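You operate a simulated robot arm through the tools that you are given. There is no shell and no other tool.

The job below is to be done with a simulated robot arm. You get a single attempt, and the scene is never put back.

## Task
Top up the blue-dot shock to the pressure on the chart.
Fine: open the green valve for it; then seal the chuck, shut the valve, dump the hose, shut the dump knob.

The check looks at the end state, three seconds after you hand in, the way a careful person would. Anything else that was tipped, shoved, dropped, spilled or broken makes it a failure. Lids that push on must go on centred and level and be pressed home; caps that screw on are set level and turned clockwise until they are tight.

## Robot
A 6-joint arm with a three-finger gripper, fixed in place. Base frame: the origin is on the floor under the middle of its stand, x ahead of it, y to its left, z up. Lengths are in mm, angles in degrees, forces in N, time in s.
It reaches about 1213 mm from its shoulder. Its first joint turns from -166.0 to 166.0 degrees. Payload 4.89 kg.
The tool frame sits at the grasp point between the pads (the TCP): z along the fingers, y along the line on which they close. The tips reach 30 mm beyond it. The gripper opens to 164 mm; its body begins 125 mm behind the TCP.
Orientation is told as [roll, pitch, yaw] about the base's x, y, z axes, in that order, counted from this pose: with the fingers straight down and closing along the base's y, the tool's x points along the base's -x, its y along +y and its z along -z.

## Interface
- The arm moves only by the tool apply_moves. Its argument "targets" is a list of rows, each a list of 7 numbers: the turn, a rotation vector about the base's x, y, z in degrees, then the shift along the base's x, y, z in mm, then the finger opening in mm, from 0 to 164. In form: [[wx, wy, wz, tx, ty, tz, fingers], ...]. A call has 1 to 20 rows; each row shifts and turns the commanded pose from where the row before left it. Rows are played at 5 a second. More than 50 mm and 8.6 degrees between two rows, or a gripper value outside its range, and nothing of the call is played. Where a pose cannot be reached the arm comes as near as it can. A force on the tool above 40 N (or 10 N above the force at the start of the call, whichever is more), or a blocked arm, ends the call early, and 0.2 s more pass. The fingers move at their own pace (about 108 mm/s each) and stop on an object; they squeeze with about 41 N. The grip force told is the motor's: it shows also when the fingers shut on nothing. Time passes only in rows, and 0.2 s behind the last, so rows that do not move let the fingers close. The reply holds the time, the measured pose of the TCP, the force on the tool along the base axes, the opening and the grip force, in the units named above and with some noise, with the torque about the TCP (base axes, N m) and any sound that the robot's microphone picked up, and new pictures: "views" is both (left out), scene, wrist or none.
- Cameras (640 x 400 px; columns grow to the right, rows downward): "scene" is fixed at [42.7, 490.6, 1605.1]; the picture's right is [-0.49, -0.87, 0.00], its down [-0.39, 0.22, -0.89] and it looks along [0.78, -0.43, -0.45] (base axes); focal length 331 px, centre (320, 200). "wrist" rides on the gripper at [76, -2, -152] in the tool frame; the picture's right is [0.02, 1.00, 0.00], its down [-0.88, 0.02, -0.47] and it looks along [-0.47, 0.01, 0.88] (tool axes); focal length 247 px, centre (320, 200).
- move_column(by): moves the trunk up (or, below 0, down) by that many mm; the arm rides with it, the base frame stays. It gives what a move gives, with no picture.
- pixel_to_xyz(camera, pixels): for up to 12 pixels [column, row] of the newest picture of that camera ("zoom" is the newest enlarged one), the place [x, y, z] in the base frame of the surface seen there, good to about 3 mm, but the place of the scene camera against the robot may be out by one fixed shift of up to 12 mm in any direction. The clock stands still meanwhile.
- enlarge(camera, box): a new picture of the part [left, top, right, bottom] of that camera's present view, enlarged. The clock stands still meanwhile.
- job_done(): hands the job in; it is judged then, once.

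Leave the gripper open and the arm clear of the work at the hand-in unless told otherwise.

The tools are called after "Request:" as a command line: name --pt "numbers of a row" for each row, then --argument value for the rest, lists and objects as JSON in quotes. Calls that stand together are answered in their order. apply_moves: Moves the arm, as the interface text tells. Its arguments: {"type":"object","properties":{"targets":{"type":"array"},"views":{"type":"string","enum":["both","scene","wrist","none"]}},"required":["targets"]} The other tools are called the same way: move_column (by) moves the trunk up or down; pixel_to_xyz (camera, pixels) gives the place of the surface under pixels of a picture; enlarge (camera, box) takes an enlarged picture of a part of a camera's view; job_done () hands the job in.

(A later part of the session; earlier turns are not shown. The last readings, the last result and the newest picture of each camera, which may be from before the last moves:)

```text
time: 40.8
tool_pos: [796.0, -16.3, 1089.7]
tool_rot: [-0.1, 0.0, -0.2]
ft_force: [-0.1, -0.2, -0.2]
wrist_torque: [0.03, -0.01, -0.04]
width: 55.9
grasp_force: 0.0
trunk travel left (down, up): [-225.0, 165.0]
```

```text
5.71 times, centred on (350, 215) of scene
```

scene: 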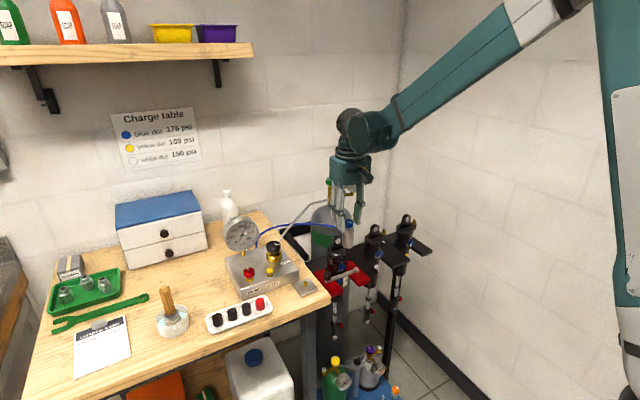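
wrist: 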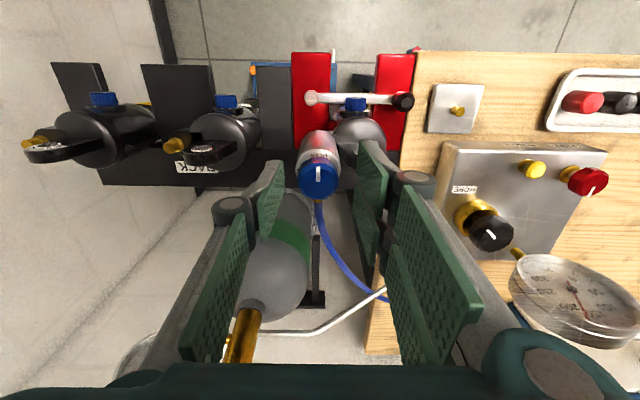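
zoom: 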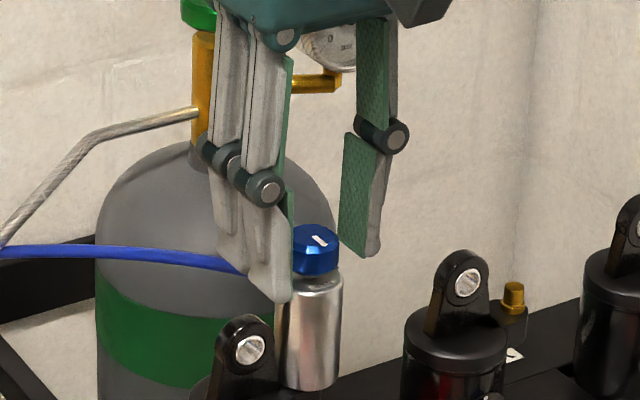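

The fingertips straddle the blue knob just above the chuck body. I check the gauge a last time and close on the knob.

Request:
enlarge --camera "scene" --box '[230, 222, 262, 242]'

Request:
apply_moves --pt "0 0 0 0 0 0 44" --pt "0 0 0 0 0 0 30" --pt "0 0 0 0 0 0 20" --pt "0 0 0 0 0 0 20" --views "wrist"

```text
16.00 times, centred on (246, 232) of scene
```

zoom: 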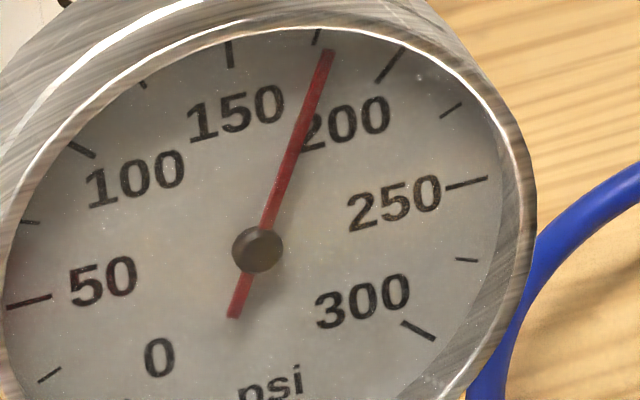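

```text
time: 41.8
tool_pos: [797.5, -17.6, 1089.1]
tool_rot: [0.1, -0.1, -0.4]
ft_force: [-0.3, -15.4, -0.3]
wrist_torque: [-0.67, 0.07, 0.04]
width: 29.4
grasp_force: 41.3
trunk travel left (down, up): [-225.0, 165.0]
```

wrist: 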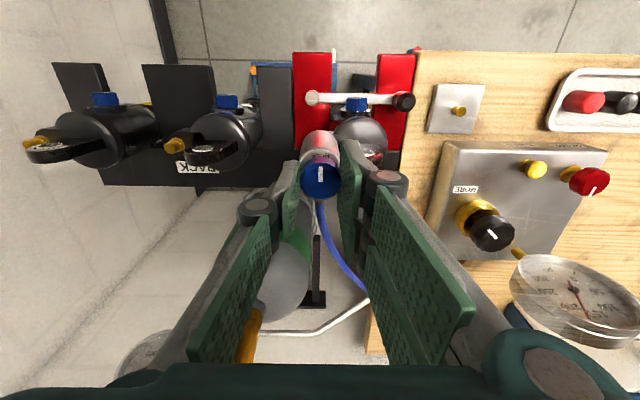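

Gripped at 29 mm, with −15 N in y. I shift −0.9 mm in y and turn counter‑clockwise (OPEN at −x toward the label at −y) 3 × 8°, then check.

Request:
apply_moves --pt "0 0 0 0 -0.9 0 20" --pt "0 0 8 0 0 0 20" --pt "0 0 8 0 0 0 20" --pt "0 0 8 0 0 0 20" --views "both"

Request:
enlarge --camera "wrist" --box '[280, 110, 360, 210]'

Request:
enlarge --camera "scene" --box '[315, 190, 385, 260]'

```text
time: 42.8
tool_pos: [796.0, -15.2, 1090.7]
tool_rot: [0.0, 0.1, 23.9]
ft_force: [-12.2, -2.7, -10.3]
wrist_torque: [-0.36, 0.66, -0.01]
width: 29.7
grasp_force: 40.8
trunk travel left (down, up): [-225.0, 165.0]
```

scene: 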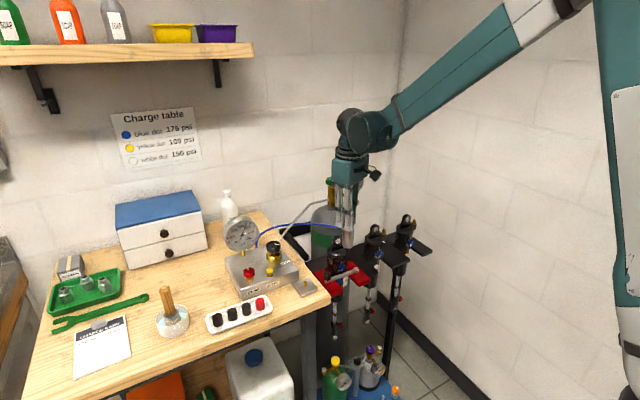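
wrist: 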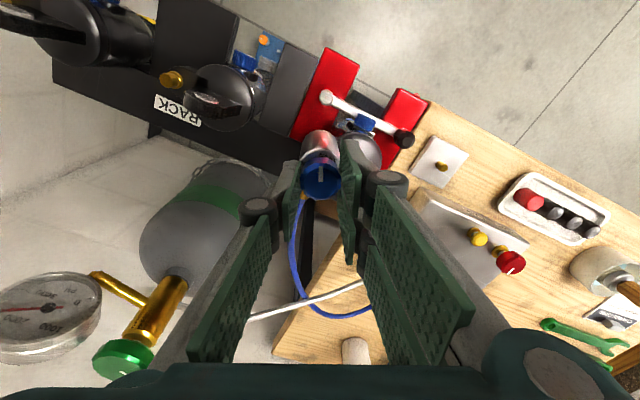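

```text
4.00 times, centred on (320, 160) of wrist
```

zoom: 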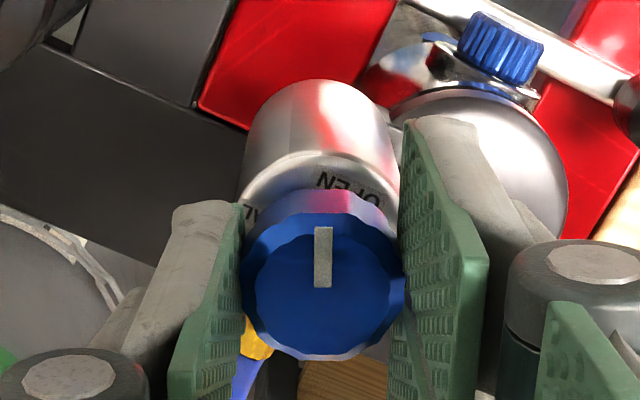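

```text
5.71 times, centred on (350, 225) of scene
```

zoom: 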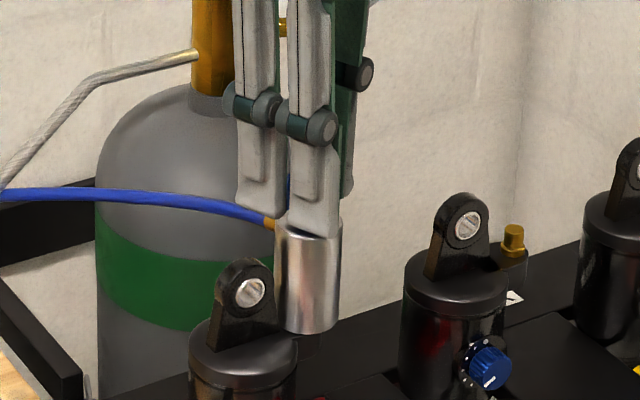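

The knob turns and the chuck body stays put. I continue counter‑clockwise 4 × 8° with a small −x relief.

Request:
apply_moves --pt "0 0 8 -0.6 0 0 20" --pt "0 0 8 0 0 0 20" --pt "0 0 8 0 0 0 20" --pt "0 0 8 0 0 0 20" --views "wrist"

Request:
enlarge --camera "scene" --box '[230, 222, 262, 242]'

Request:
enlarge --camera "wrist" --box '[280, 110, 360, 210]'

```text
time: 43.8
tool_pos: [795.6, -15.1, 1089.1]
tool_rot: [0.0, 0.0, 55.9]
ft_force: [-11.2, 8.3, -3.7]
wrist_torque: [0.2, 0.36, -0.01]
width: 29.1
grasp_force: 41.5
trunk travel left (down, up): [-225.0, 165.0]
```

wrist: 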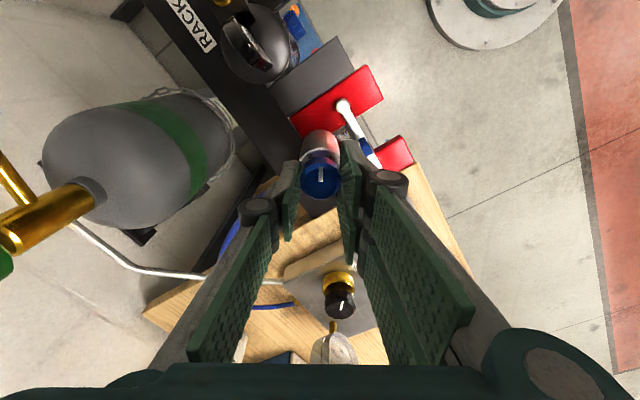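

```text
16.00 times, centred on (246, 232) of scene
```

zoom: 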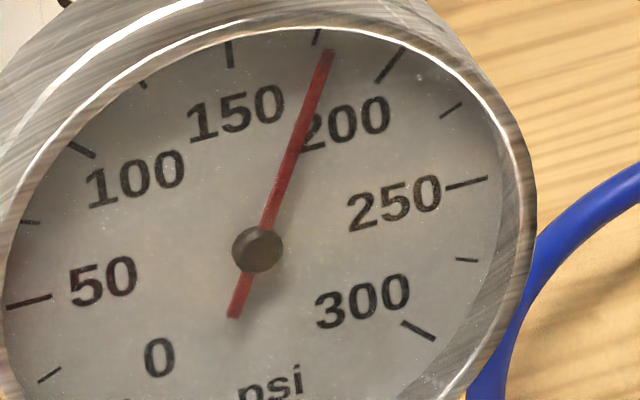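

```text
4.00 times, centred on (320, 160) of wrist
```

zoom: 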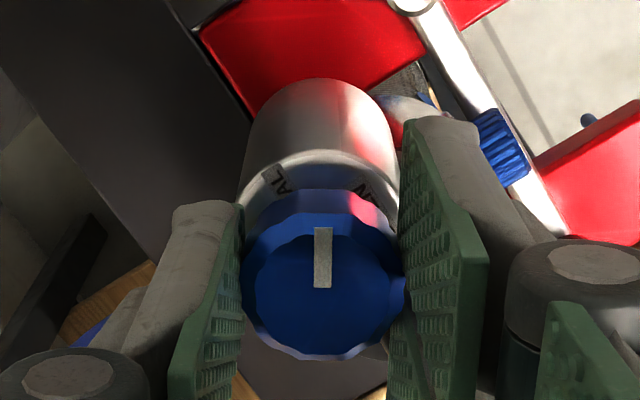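

The pressure is steady; the label "…AL" is coming under the mark (56° turned). I turn 4 × 8° more.

Request:
apply_moves --pt "0 0 8 -0.4 0.4 0 20" --pt "0 0 8 0 0 0 20" --pt "0 0 8 0 0 0 20" --pt "0 0 8 0 0 0 20" --views "wrist"

Request:
enlarge --camera "wrist" --box '[280, 110, 360, 210]'

Request:
enlarge --camera "scene" --box '[230, 222, 262, 242]'

```text
time: 44.8
tool_pos: [794.9, -16.0, 1089.5]
tool_rot: [0.0, 0.1, 87.9]
ft_force: [-6.5, 15.6, 7.0]
wrist_torque: [0.98, 0.22, 0.03]
width: 29.3
grasp_force: 41.4
trunk travel left (down, up): [-225.0, 165.0]
```

wrist: 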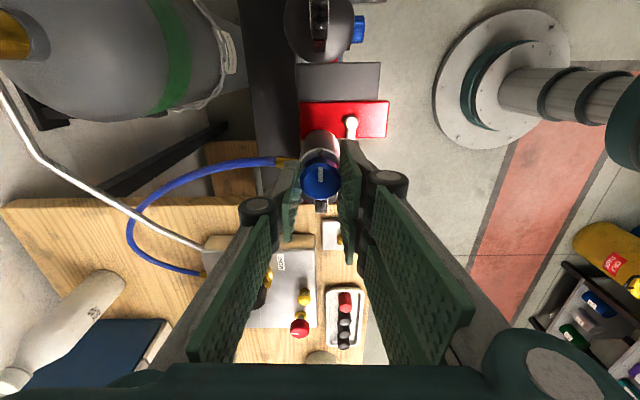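

```text
4.00 times, centred on (320, 160) of wrist
```

zoom: 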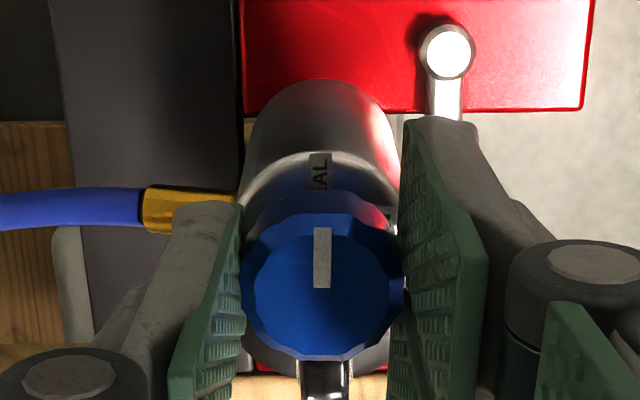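

```text
16.00 times, centred on (246, 232) of scene
```

zoom: 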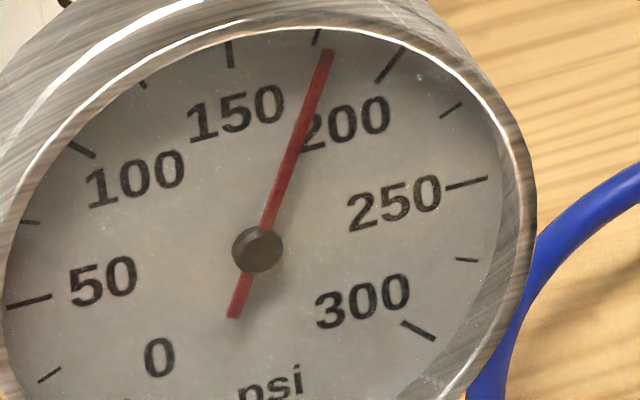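

The mark now points at SEAL (88° turned), pressure unchanged. I turn 2 × 3° more to feel for the stop.

Request:
apply_moves --pt "0 0 3 -0.3 0.6 0 20" --pt "0 0 3 0 0 0 20" --views "wrist"

Request:
enlarge --camera "wrist" --box '[280, 110, 360, 210]'

```text
time: 45.4
tool_pos: [794.9, -14.6, 1088.7]
tool_rot: [0.1, -0.1, 93.9]
ft_force: [-1.0, 10.6, 8.0]
wrist_torque: [0.57, 0.08, -0.02]
width: 29.1
grasp_force: 40.9
trunk travel left (down, up): [-225.0, 165.0]
```

wrist: 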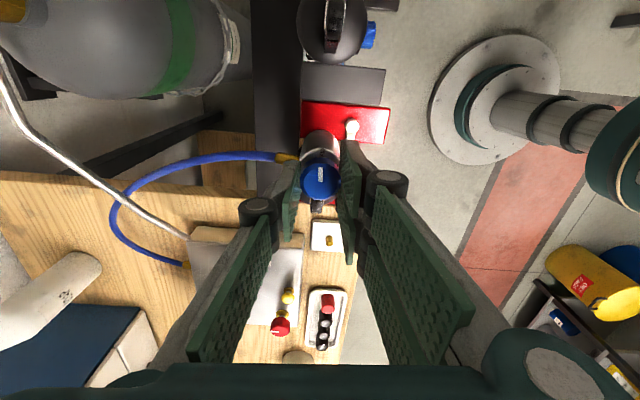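

```text
4.00 times, centred on (320, 160) of wrist
```

zoom: 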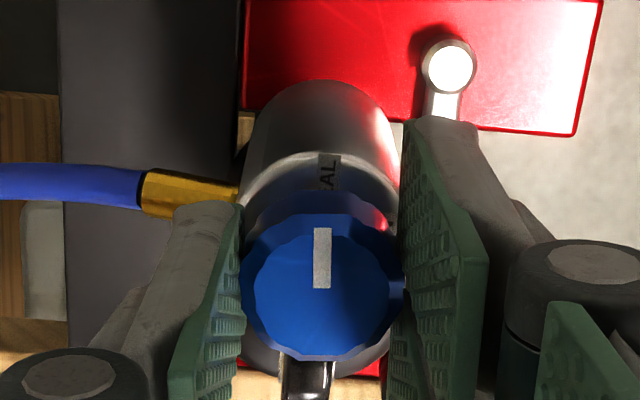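

The knob follows with no hard stop and the mark sits on SEAL (≈92°). I release it and lift clear, then check the chuck and gauge.

Request:
apply_moves --pt "0 0 0 0 0 0 40" --pt "0 0 0 0 0 0 56" --pt "0 0 0 0 0 0 56" --pt "0 0 0 0 0 25 56" --pt "0 0 0 0 0 45 66" --pt "0 0 0 0 0 45 78" --views "both"

Request:
enlarge --camera "wrist" --box '[290, 100, 350, 170]'

Request:
enlarge --camera "scene" --box '[335, 213, 365, 240]'

Request:
enlarge --camera "scene" --box '[230, 222, 262, 242]'

```text
time: 46.8
tool_pos: [797.1, -15.8, 1203.6]
tool_rot: [0.0, -0.1, 93.8]
ft_force: [0.1, -0.9, 0.1]
wrist_torque: [0.02, 0.11, -0.01]
width: 78.4
grasp_force: 0.0
trunk travel left (down, up): [-225.0, 165.0]
```

scene: 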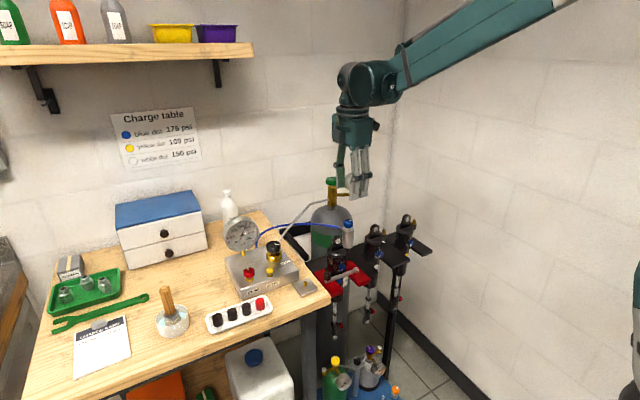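
wrist: 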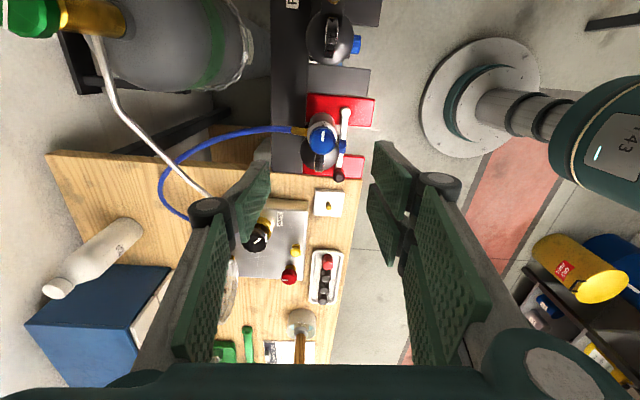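

```text
5.71 times, centred on (320, 135) of wrist
```

zoom: 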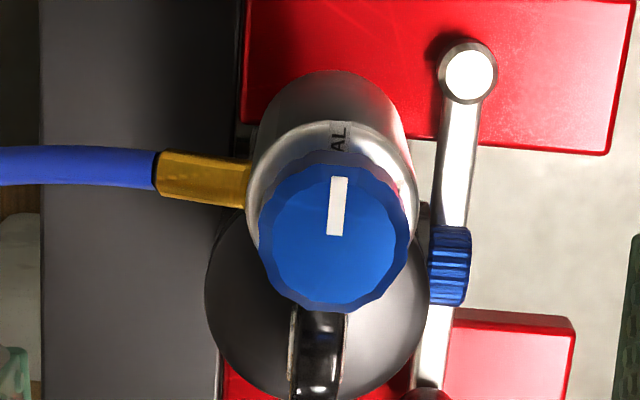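

```text
14.81 times, centred on (350, 226) of scene
```

zoom: 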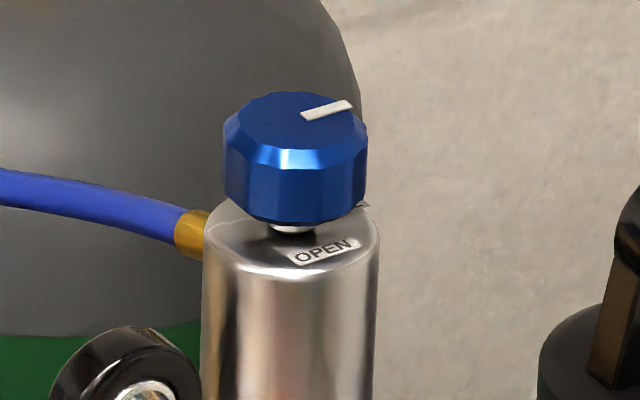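

```text
16.00 times, centred on (246, 232) of scene
```

zoom: 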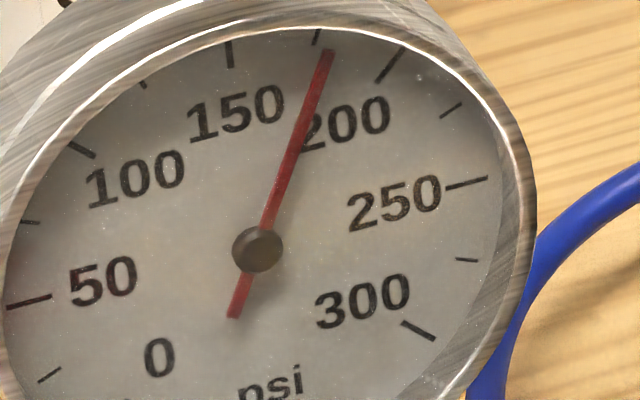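

The chuck's mark points at SEAL and the gauge holds. Now I go back over the green valve at ≈(1062,−121), turning the hand to yaw ≈64°.

Request:
apply_moves --pt "0 0 -4.3 38 -15 2 78" --pt "0 0 -4.3 38 -15 2 78" --pt "0 0 -4.3 38 -15 0 78" --pt "0 0 -4.3 38 -15 0 78" --pt "0 0 -4.3 38 -15 0 78" --pt "0 0 -4.3 38 -15 0 78" --pt "0 0 -4 38 -15 0 78" --pt "0 0 0 0 0 0 78"

Request:
enlarge --camera "wrist" --box '[240, 70, 400, 210]'

Request:
pixel_to_xyz --camera "wrist" --pixels '[[320, 140], [300, 145], [340, 145], [320, 130], [320, 160], [320, 150]]'

```text
time: 48.6
tool_pos: [1062.1, -119.1, 1209.6]
tool_rot: [0.0, -0.1, 63.9]
ft_force: [0.9, -0.4, -1.5]
wrist_torque: [0.05, 0.14, 0.0]
width: 78.2
grasp_force: 0.0
trunk travel left (down, up): [-225.0, 165.0]
```

scene: 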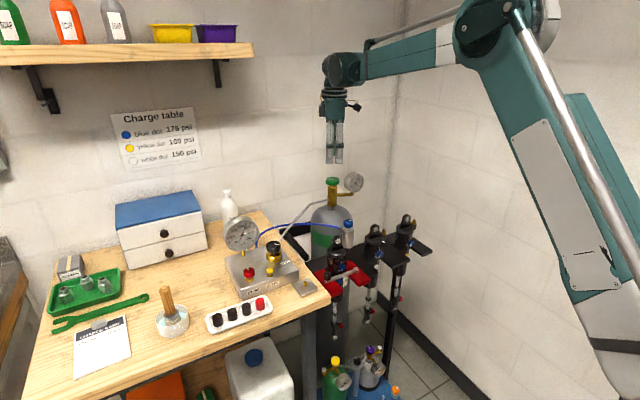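
wrist: 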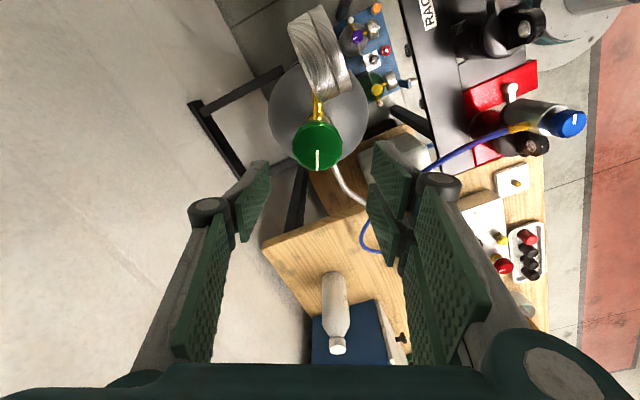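

```text
2.86 times, centred on (320, 140) of wrist
```

zoom: 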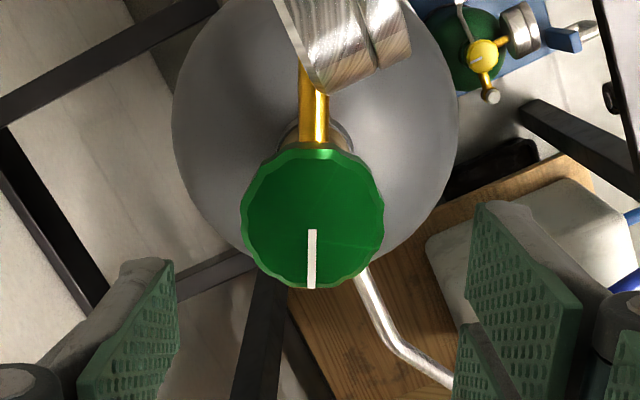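

```text
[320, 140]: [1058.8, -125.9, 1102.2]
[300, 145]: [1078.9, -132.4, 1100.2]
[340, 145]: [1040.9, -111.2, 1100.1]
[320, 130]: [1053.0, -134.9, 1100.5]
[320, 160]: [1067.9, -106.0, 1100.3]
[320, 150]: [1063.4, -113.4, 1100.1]
```

The green knob's centre is ≈(1063.5,−119), just under the tool. I go down 100 mm around it with fingers at 78 mm.

Request:
apply_moves --pt "0 0 0 1 -0.5 -40 78" --pt "0 0 0 0 0 -35 78" --pt "0 0 0 0 0 -18 78" --pt "0 0 0 0 0 -7 78" --pt "0 0 0 0 0 0 78"

Request:
enlarge --camera "wrist" --box '[220, 90, 420, 260]'

```text
time: 49.8
tool_pos: [1060.6, -121.3, 1109.8]
tool_rot: [0.0, 0.1, 64.0]
ft_force: [1.2, 0.2, -0.8]
wrist_torque: [-0.01, -0.02, -0.02]
width: 78.1
grasp_force: 0.0
trunk travel left (down, up): [-225.0, 165.0]
```

scene: 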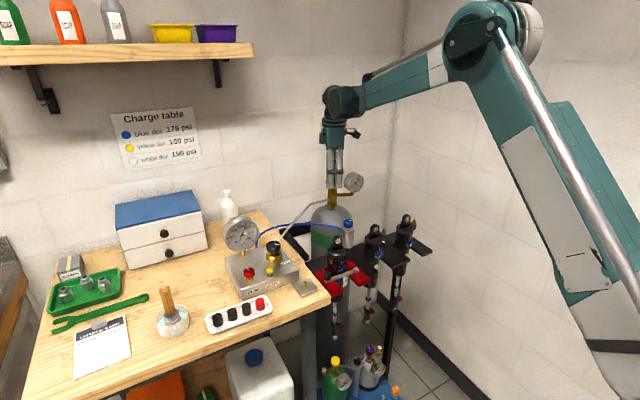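
wrist: 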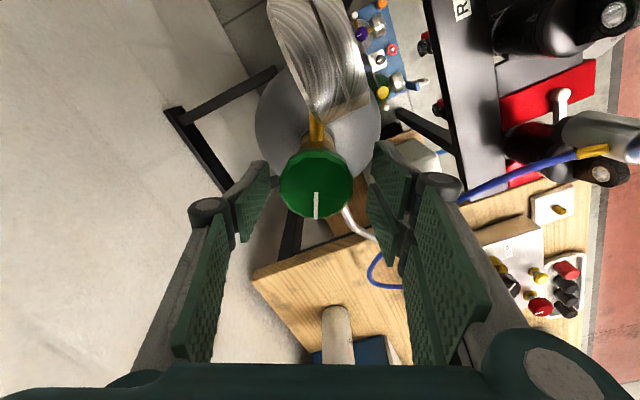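

```text
2.35 times, centred on (320, 175) of wrist
```

zoom: 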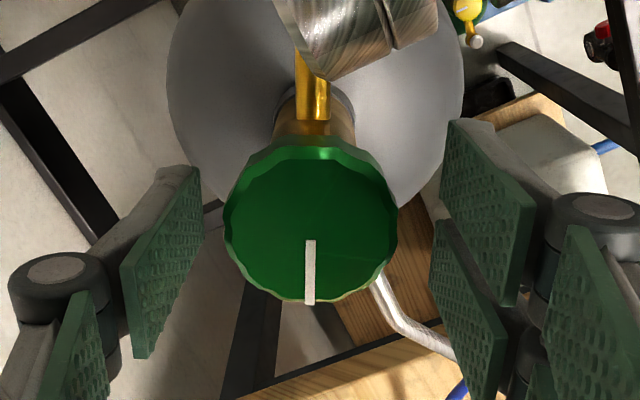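

The knob sits about 2.6 mm off toward the single finger, so I shift (+2.3, −1.1) and close.

Request:
apply_moves --pt "0 0 0 2.3 -1.1 0 78" --pt "0 0 0 0 0 0 62" --pt "0 0 0 0 0 0 45" --pt "0 0 0 0 0 0 40" --pt "0 0 0 0 0 0 40" --views "none"

```text
time: 51.0
tool_pos: [1064.1, -122.3, 1110.2]
tool_rot: [0.0, 0.1, 64.0]
ft_force: [0.7, -1.0, 1.1]
wrist_torque: [0.01, -0.04, -0.02]
width: 54.7
grasp_force: 45.2
trunk travel left (down, up): [-225.0, 165.0]
```

The grip is balanced (forces near zero). I turn clockwise 4 × 8°.

Request:
apply_moves --pt "0 0 -8 0 0 0 40" --pt "0 0 -8 0 0 0 40" --pt "0 0 -8 0 0 0 40" --pt "0 0 -8 0 0 0 40" --views "none"

Request:
enlarge --camera "scene" --box '[322, 165, 368, 205]'

```text
time: 52.0
tool_pos: [1063.4, -121.9, 1110.8]
tool_rot: [0.1, 0.1, 31.9]
ft_force: [-20.5, 5.5, -2.6]
wrist_torque: [0.33, 1.16, 0.04]
width: 54.6
grasp_force: 45.0
trunk travel left (down, up): [-225.0, 165.0]
```

```text
10.00 times, centred on (345, 185) of scene
```

zoom: 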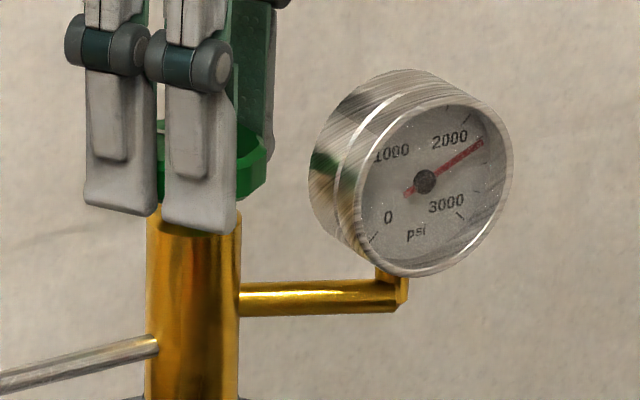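

The force shows −20 N in x, so I ease −1.2 mm and turn 4 × 8° more, back to the closed mark.

Request:
apply_moves --pt "0 0 -8 -1.2 0.3 0 40" --pt "0 0 -8 0 0 0 40" --pt "0 0 -8 0 0 0 40" --pt "0 0 -8 0 0 0 40" --views "wrist"

Request:
enlarge --camera "wrist" --box '[220, 90, 420, 260]'

```text
time: 53.0
tool_pos: [1063.4, -121.2, 1109.0]
tool_rot: [-0.1, -0.1, -0.2]
ft_force: [6.4, 10.9, 22.7]
wrist_torque: [0.43, 0.28, 0.44]
width: 55.0
grasp_force: 45.1
trunk travel left (down, up): [-225.0, 165.0]
```

wrist: 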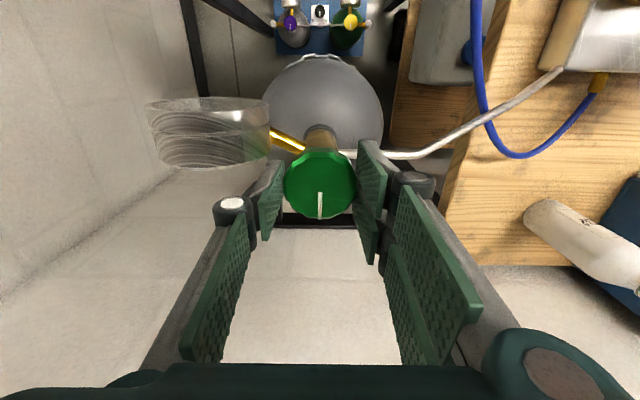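

```text
2.35 times, centred on (320, 175) of wrist
```

zoom: 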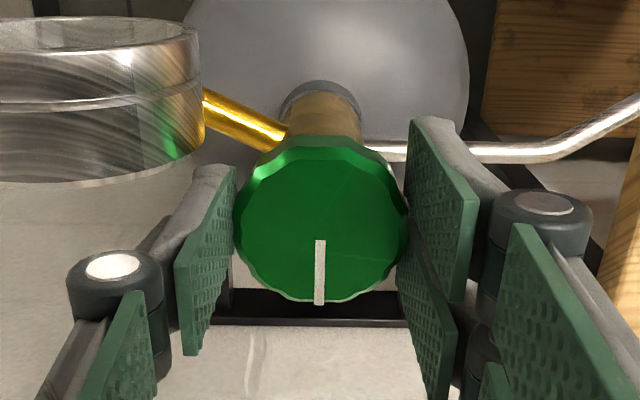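

The torque about z rose to 0.44 N m: the valve is reaching its stop with its mark back at +x. I turn 2 × 2° further to seat it firmly, easing upward.

Request:
apply_moves --pt "0 0 -2 0 0.5 1 40" --pt "0 0 -2 0 0 0 40" --views "wrist"

Request:
enlarge --camera "wrist" --box '[220, 90, 420, 260]'

```text
time: 53.6
tool_pos: [1062.9, -119.8, 1110.0]
tool_rot: [0.0, 0.0, -4.1]
ft_force: [5.0, 12.7, 4.6]
wrist_torque: [0.42, -0.37, 0.76]
width: 54.6
grasp_force: 44.4
trunk travel left (down, up): [-225.0, 165.0]
```

wrist: 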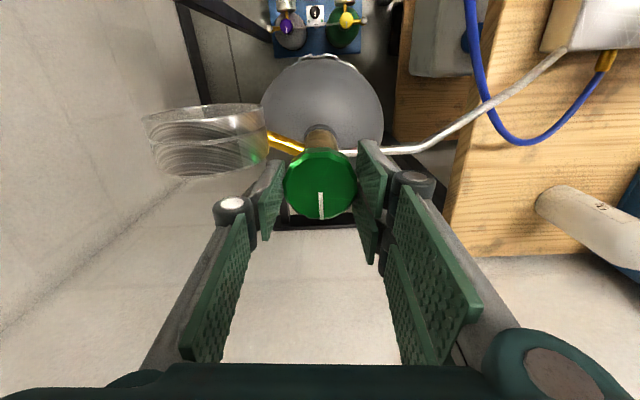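

```text
2.35 times, centred on (320, 175) of wrist
```

zoom: 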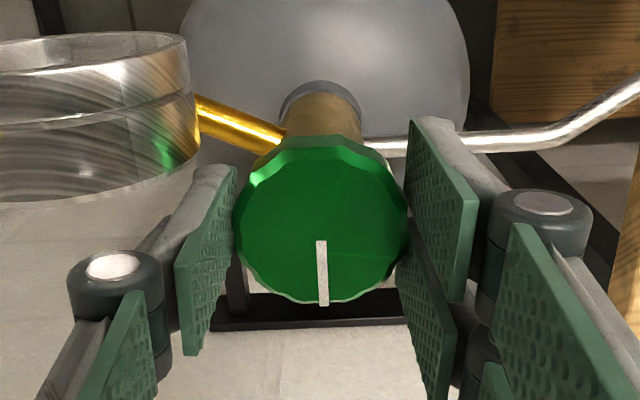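

The torque is 0.76 N m and the mark has begun to lag behind the hand: the green valve is at its shut stop. I release and lift.

Request:
apply_moves --pt "0 0 0 0 0 0 60" --pt "0 0 0 0 0 0 78" --pt "0 0 0 0 0 0 78" --pt "0 0 0 0 0 30 78" --pt "0 0 0 0 0 45 78" --pt "0 0 0 0 0 35 78" --views "both"

Request:
enlarge --camera "scene" --box '[322, 165, 368, 205]'

Request:
enlarge --camera "scene" --box '[222, 213, 264, 255]'

Request:
enlarge --camera "wrist" --box '[240, 70, 400, 210]'

```text
time: 55.0
tool_pos: [1063.7, -121.7, 1221.1]
tool_rot: [0.0, 0.0, -4.0]
ft_force: [0.1, 0.0, 0.1]
wrist_torque: [0.05, 0.04, -0.01]
width: 78.1
grasp_force: 0.1
trunk travel left (down, up): [-225.0, 165.0]
```

scene: 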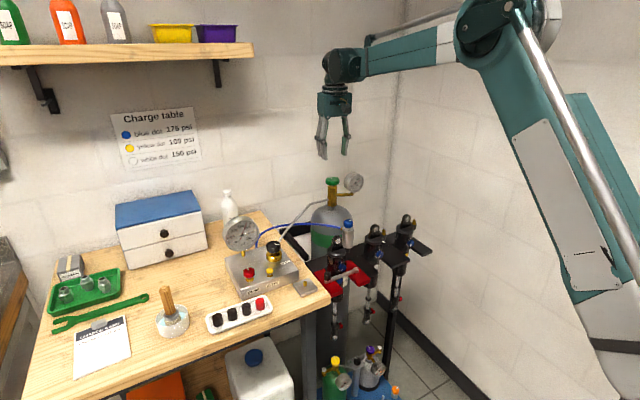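
wrist: 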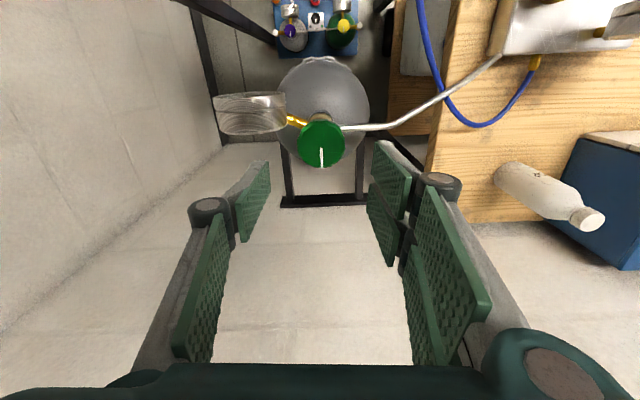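

```text
10.00 times, centred on (345, 185) of scene
```

zoom: 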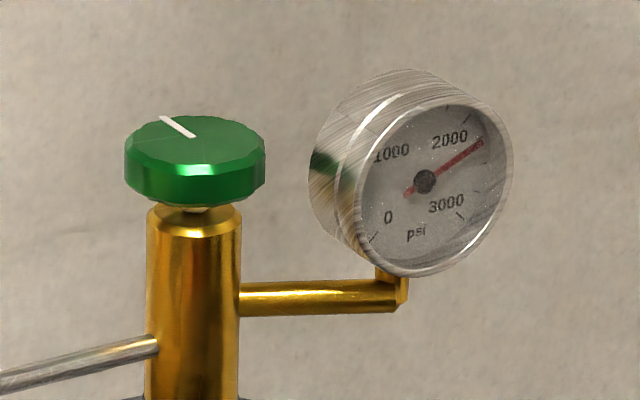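

```text
9.52 times, centred on (243, 234) of scene
```

zoom: 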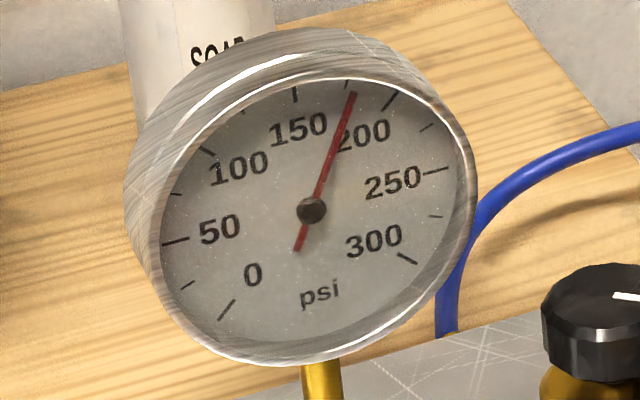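

```text
2.86 times, centred on (320, 140) of wrist
```

zoom: 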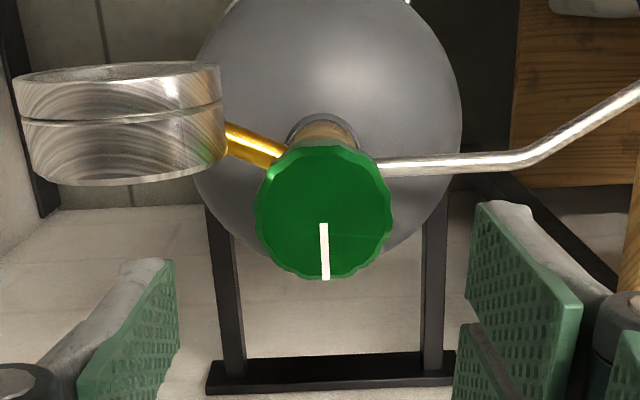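

The green valve's mark is back exactly where it began, so it is shut, and the trapped gauge holds. Next: the red dump knob near (835,296), top z≈981; I travel high and turn the hand to yaw ≈40°.

Request:
apply_moves --pt "0 0 4 -20.8 38 0 70" --pt "0 0 4 -20.8 38 0 64" --pt "0 0 4 -20.8 38 0 64" --pt "0 0 4 -20.8 38 0 64" --pt "0 0 4 -20.8 38 0 64" --pt "0 0 4 -20.8 38 0 64" --pt "0 0 4 -20.8 38 0 64" --pt "0 0 4 -20.8 38 0 64" --pt "0 0 4 -20.8 38 0 64" --pt "0 0 4 -20.8 38 -10 64" --pt "0 0 4 -20.8 38 -20 64" --pt "0 0 0 0 0 -20 64"

Request:
enlarge --camera "wrist" --box '[240, 70, 400, 210]'

Request:
pixel_to_xyz --camera "wrist" --pixels '[[320, 120], [320, 130], [320, 140], [310, 130], [330, 130], [300, 100]]'

```text
time: 57.6
tool_pos: [834.0, 295.8, 1169.1]
tool_rot: [-0.1, 0.0, 40.0]
ft_force: [-0.6, 0.9, 0.7]
wrist_torque: [-0.07, -0.11, -0.01]
width: 63.9
grasp_force: 0.0
trunk travel left (down, up): [-225.0, 165.0]
```

scene: 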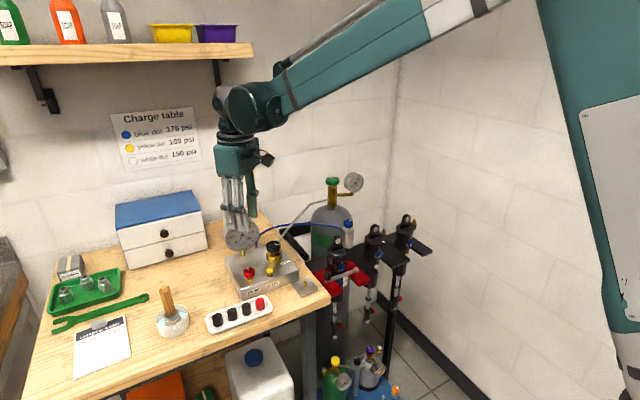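
wrist: 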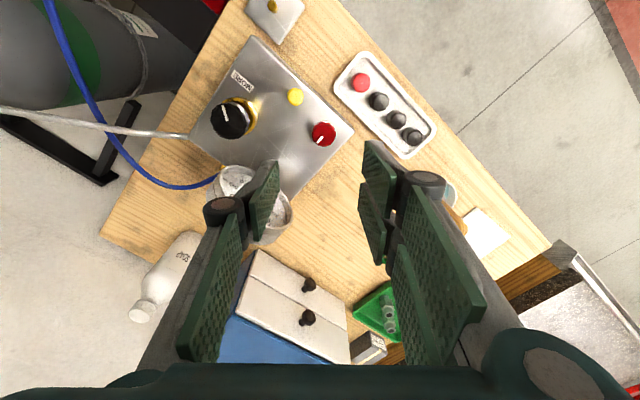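

```text
2.86 times, centred on (320, 140) of wrist
```

zoom: 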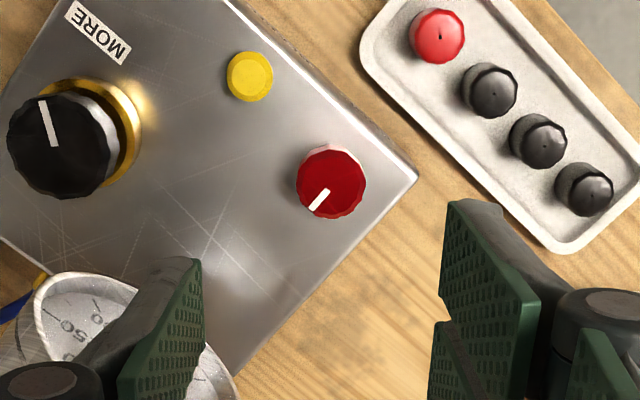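

```text
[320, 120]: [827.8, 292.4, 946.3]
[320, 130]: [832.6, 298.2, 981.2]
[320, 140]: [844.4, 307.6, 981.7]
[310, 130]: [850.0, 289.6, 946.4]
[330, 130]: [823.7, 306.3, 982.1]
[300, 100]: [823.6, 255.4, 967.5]
```

The red knob's centre is ≈(835,305.5), top z≈982, dia ≈35; bleed is ≈(824,249). I move over it and go down to z≈1050 with fingers at 58 mm, then look.

Request:
apply_moves --pt "0 0 0 1 9.7 -30 58" --pt "0 0 0 0 0 -45 58" --pt "0 0 0 0 0 -44 58" --pt "0 0 0 0 0 0 58" --views "wrist"

Request:
enlarge --camera "wrist" --box '[240, 90, 400, 230]'

Request:
enlarge --camera "scene" --box '[210, 200, 310, 300]'

Request:
pixel_to_xyz --camera "wrist" --pixels '[[320, 150], [320, 160], [320, 170], [305, 160], [335, 160]]'

```text
time: 58.6
tool_pos: [835.3, 304.7, 1049.9]
tool_rot: [0.0, 0.0, 39.9]
ft_force: [0.9, 0.9, -0.2]
wrist_torque: [-0.07, 0.11, -0.04]
width: 58.0
grasp_force: 0.2
trunk travel left (down, up): [-225.0, 165.0]
```

wrist: 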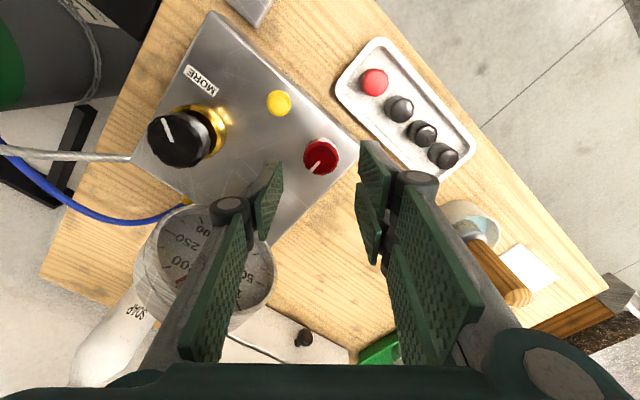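

```text
2.86 times, centred on (320, 160) of wrist
```

zoom: 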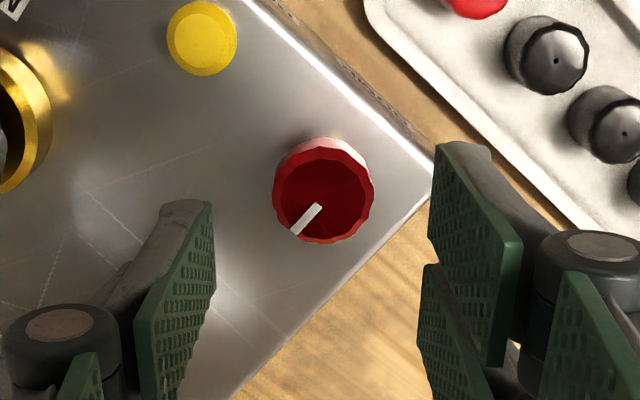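

```text
4.00 times, centred on (260, 250) of scene
```

zoom: 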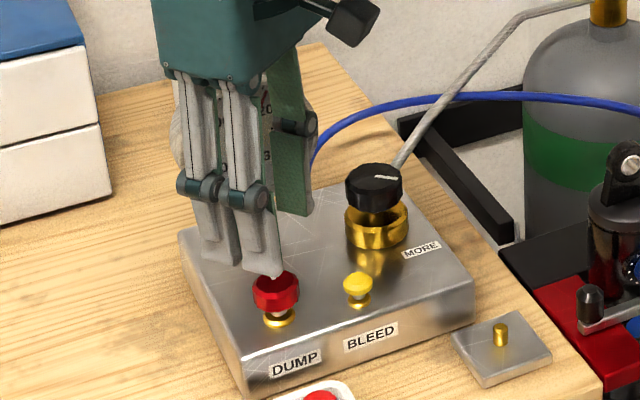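

```text
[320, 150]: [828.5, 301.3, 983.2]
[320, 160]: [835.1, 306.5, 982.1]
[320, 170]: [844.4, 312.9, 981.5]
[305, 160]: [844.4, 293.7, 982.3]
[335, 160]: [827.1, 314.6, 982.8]
```

The red knob is centred to within 1–2 mm. I shift (−0.7,+1.2), go down 57 mm to put the tips beside it, then check.

Request:
apply_moves --pt "0 0 0 -0.7 1.2 -25 58" --pt "0 0 0 0 0 -20 58" --pt "0 0 0 0 0 -12 58" --pt "0 0 0 0 0 0 58" --views "wrist"

Request:
enlarge --camera "wrist" --box '[240, 110, 400, 250]'

Request:
enlarge --camera "scene" --box '[220, 225, 290, 300]'

```text
time: 59.6
tool_pos: [834.4, 307.4, 993.2]
tool_rot: [0.0, 0.0, 40.0]
ft_force: [0.3, 0.4, -0.3]
wrist_torque: [-0.04, 0.01, -0.05]
width: 57.9
grasp_force: 0.2
trunk travel left (down, up): [-225.0, 165.0]
```

wrist: 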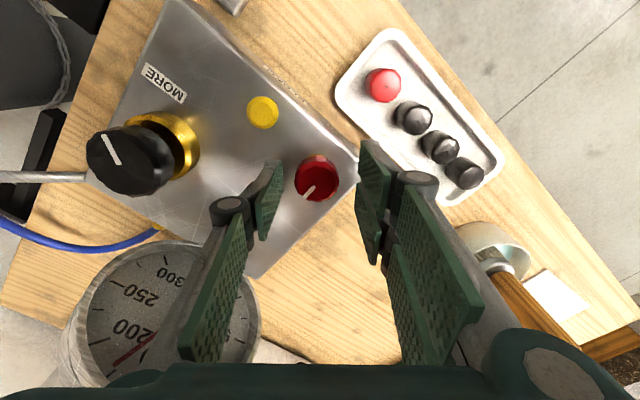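

```text
2.86 times, centred on (320, 180) of wrist
```

zoom: 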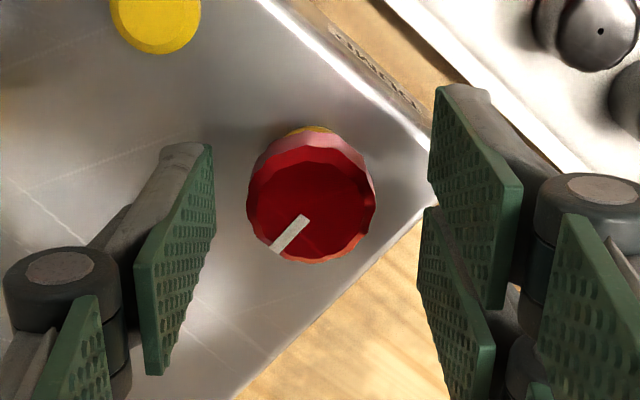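

```text
5.33 times, centred on (255, 262) of scene
```

zoom: 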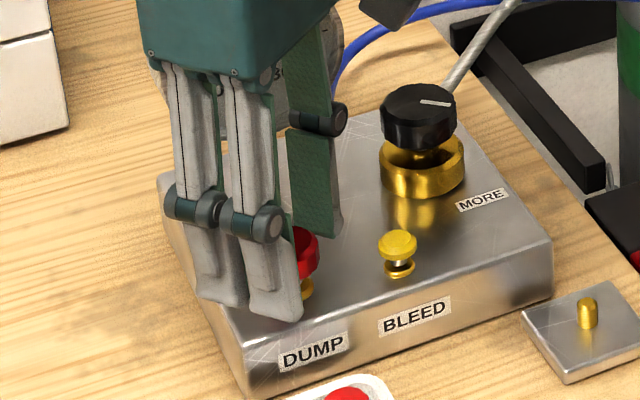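

The knob appears ≈2 mm toward the single finger, so I shift (+1.3,−1.6) and close on it.

Request:
apply_moves --pt "0 0 0 1.3 -1.6 0 58" --pt "0 0 0 0 0 0 45" --pt "0 0 0 0 0 0 32" --pt "0 0 0 0 0 0 24" --pt "0 0 0 0 0 0 24" --views "wrist"

```text
time: 60.8
tool_pos: [836.5, 305.1, 994.3]
tool_rot: [0.0, -0.1, 40.0]
ft_force: [5.4, -3.7, 0.4]
wrist_torque: [-0.17, -0.16, -0.02]
width: 33.1
grasp_force: 45.1
trunk travel left (down, up): [-225.0, 165.0]
```

wrist: 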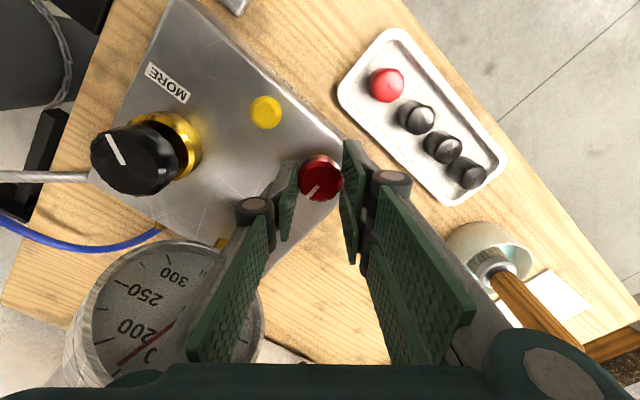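

Gripped at 33 mm with small forces. I turn the dump knob counter‑clockwise 3 × 8° and watch the fill gauge.

Request:
apply_moves --pt "0 0 8 0.3 -0.2 0 24" --pt "0 0 8 0 0 0 24" --pt "0 0 8 0 0 0 24" --views "wrist"

Request:
enlarge --camera "wrist" --box '[100, 110, 360, 400]'

Request:
enlarge --camera "scene" --box '[218, 208, 268, 258]'

Request:
enlarge --camera "scene" --box '[322, 165, 368, 205]'

```text
time: 61.6
tool_pos: [836.0, 305.6, 994.0]
tool_rot: [-0.1, -0.1, 64.1]
ft_force: [-9.6, -2.6, 3.4]
wrist_torque: [0.09, 0.23, 0.0]
width: 32.9
grasp_force: 44.6
trunk travel left (down, up): [-225.0, 165.0]
```

wrist: 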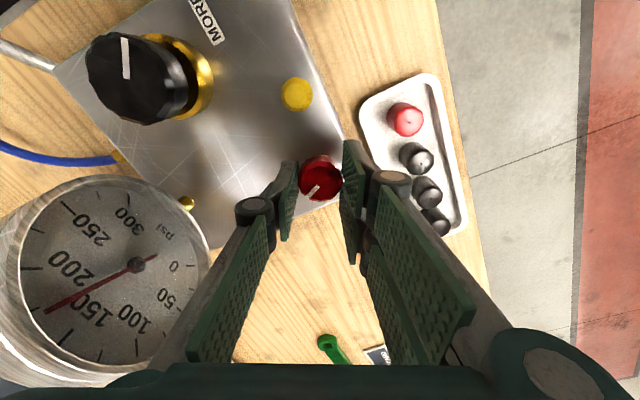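

```text
1.38 times, centred on (230, 255) of wrist
```

zoom: 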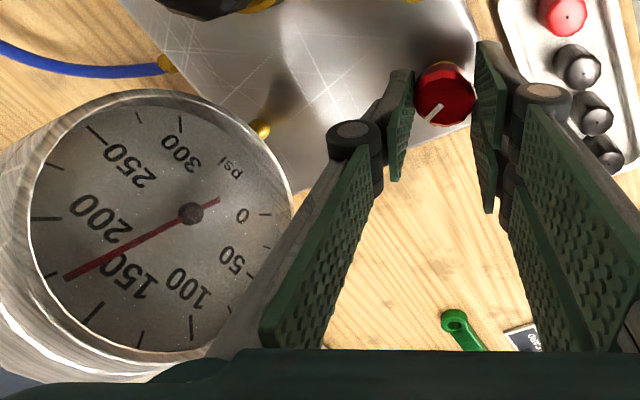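

```text
8.00 times, centred on (243, 233) of scene
```

zoom: 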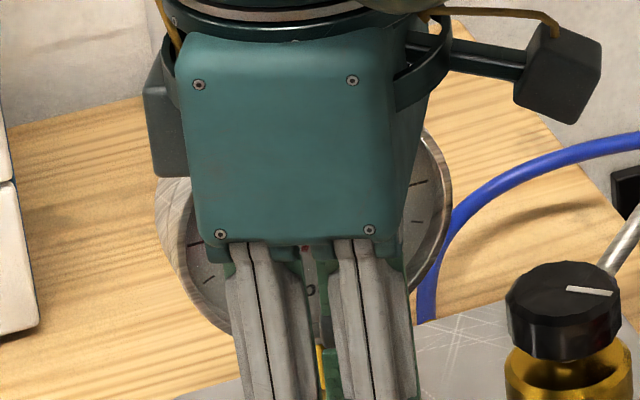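

```text
10.00 times, centred on (345, 185) of scene
```

zoom: 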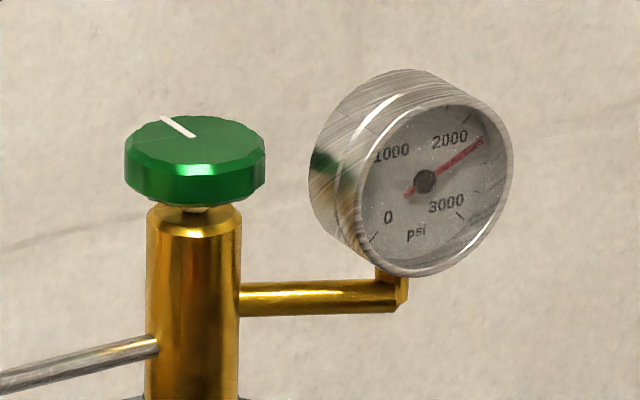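

The gauge (seen in the wrist view) still reads ≈176 with the dump turned 24°. I turn 3 × 8° more.

Request:
apply_moves --pt "0 0 8 -0.5 0 0 24" --pt "0 0 8 0 0 0 24" --pt "0 0 8 0 0 0 24" --views "wrist"

Request:
enlarge --camera "scene" --box '[322, 165, 368, 205]'

```text
time: 62.4
tool_pos: [834.6, 306.3, 994.3]
tool_rot: [0.0, -0.1, 88.1]
ft_force: [-13.6, -1.4, 8.3]
wrist_torque: [-0.5, 0.58, -0.04]
width: 32.7
grasp_force: 45.0
trunk travel left (down, up): [-225.0, 165.0]
```

wrist: 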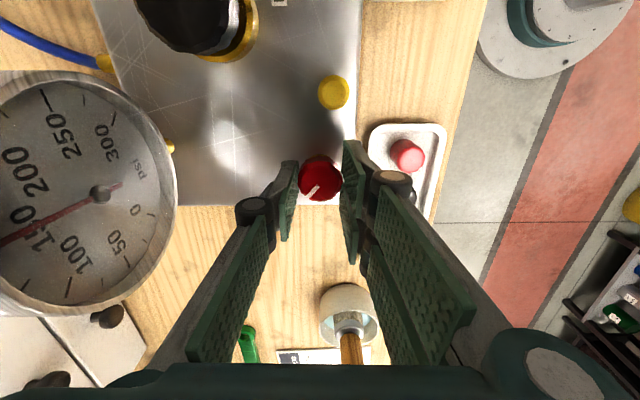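

```text
10.00 times, centred on (345, 185) of scene
```

zoom: 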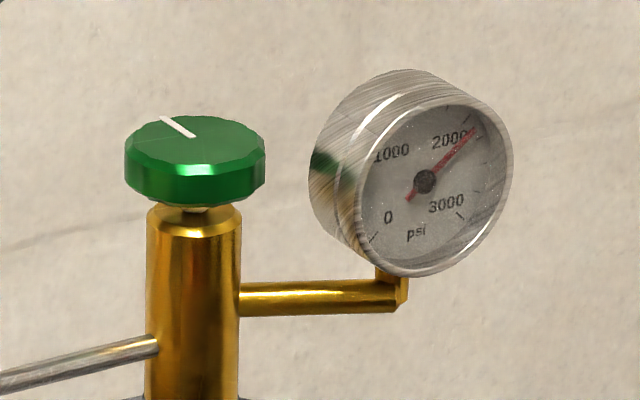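

Venting has begun: the cylinder‑side gauge is falling and the fill gauge dips. I open 2 × 8° more and hold for a while.

Request:
apply_moves --pt "0 0 8 -0.7 0 0.3 24" --pt "0 0 8 0 0 0 24" --pt "0 0 0 0 0 0 24" --pt "0 0 0 0 0 0 24" --pt "0 0 0 0 0 0 24" --pt "0 0 0 0 0 0 24" --pt "0 0 0 0 0 0 24" --pt "0 0 0 0 0 0 24" --pt "0 0 0 0 0 0 24" --pt "0 0 0 0 0 0 24" --pt "0 0 0 0 0 0 24" --pt "0 0 0 0 0 0 24" --views "wrist"

Request:
enlarge --camera "scene" --box '[322, 165, 368, 205]'

```text
time: 65.0
tool_pos: [834.9, 305.9, 996.0]
tool_rot: [0.0, 0.0, 104.0]
ft_force: [-23.1, -4.0, -10.4]
wrist_torque: [-0.11, 0.58, -0.03]
width: 32.8
grasp_force: 45.5
trunk travel left (down, up): [-225.0, 165.0]
```

wrist: 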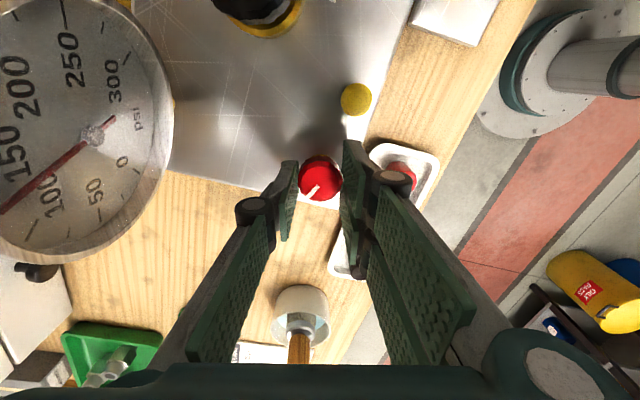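

```text
10.00 times, centred on (345, 185) of scene
```

zoom: 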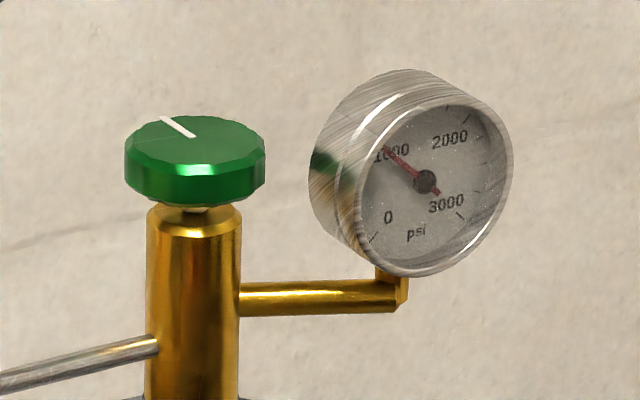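

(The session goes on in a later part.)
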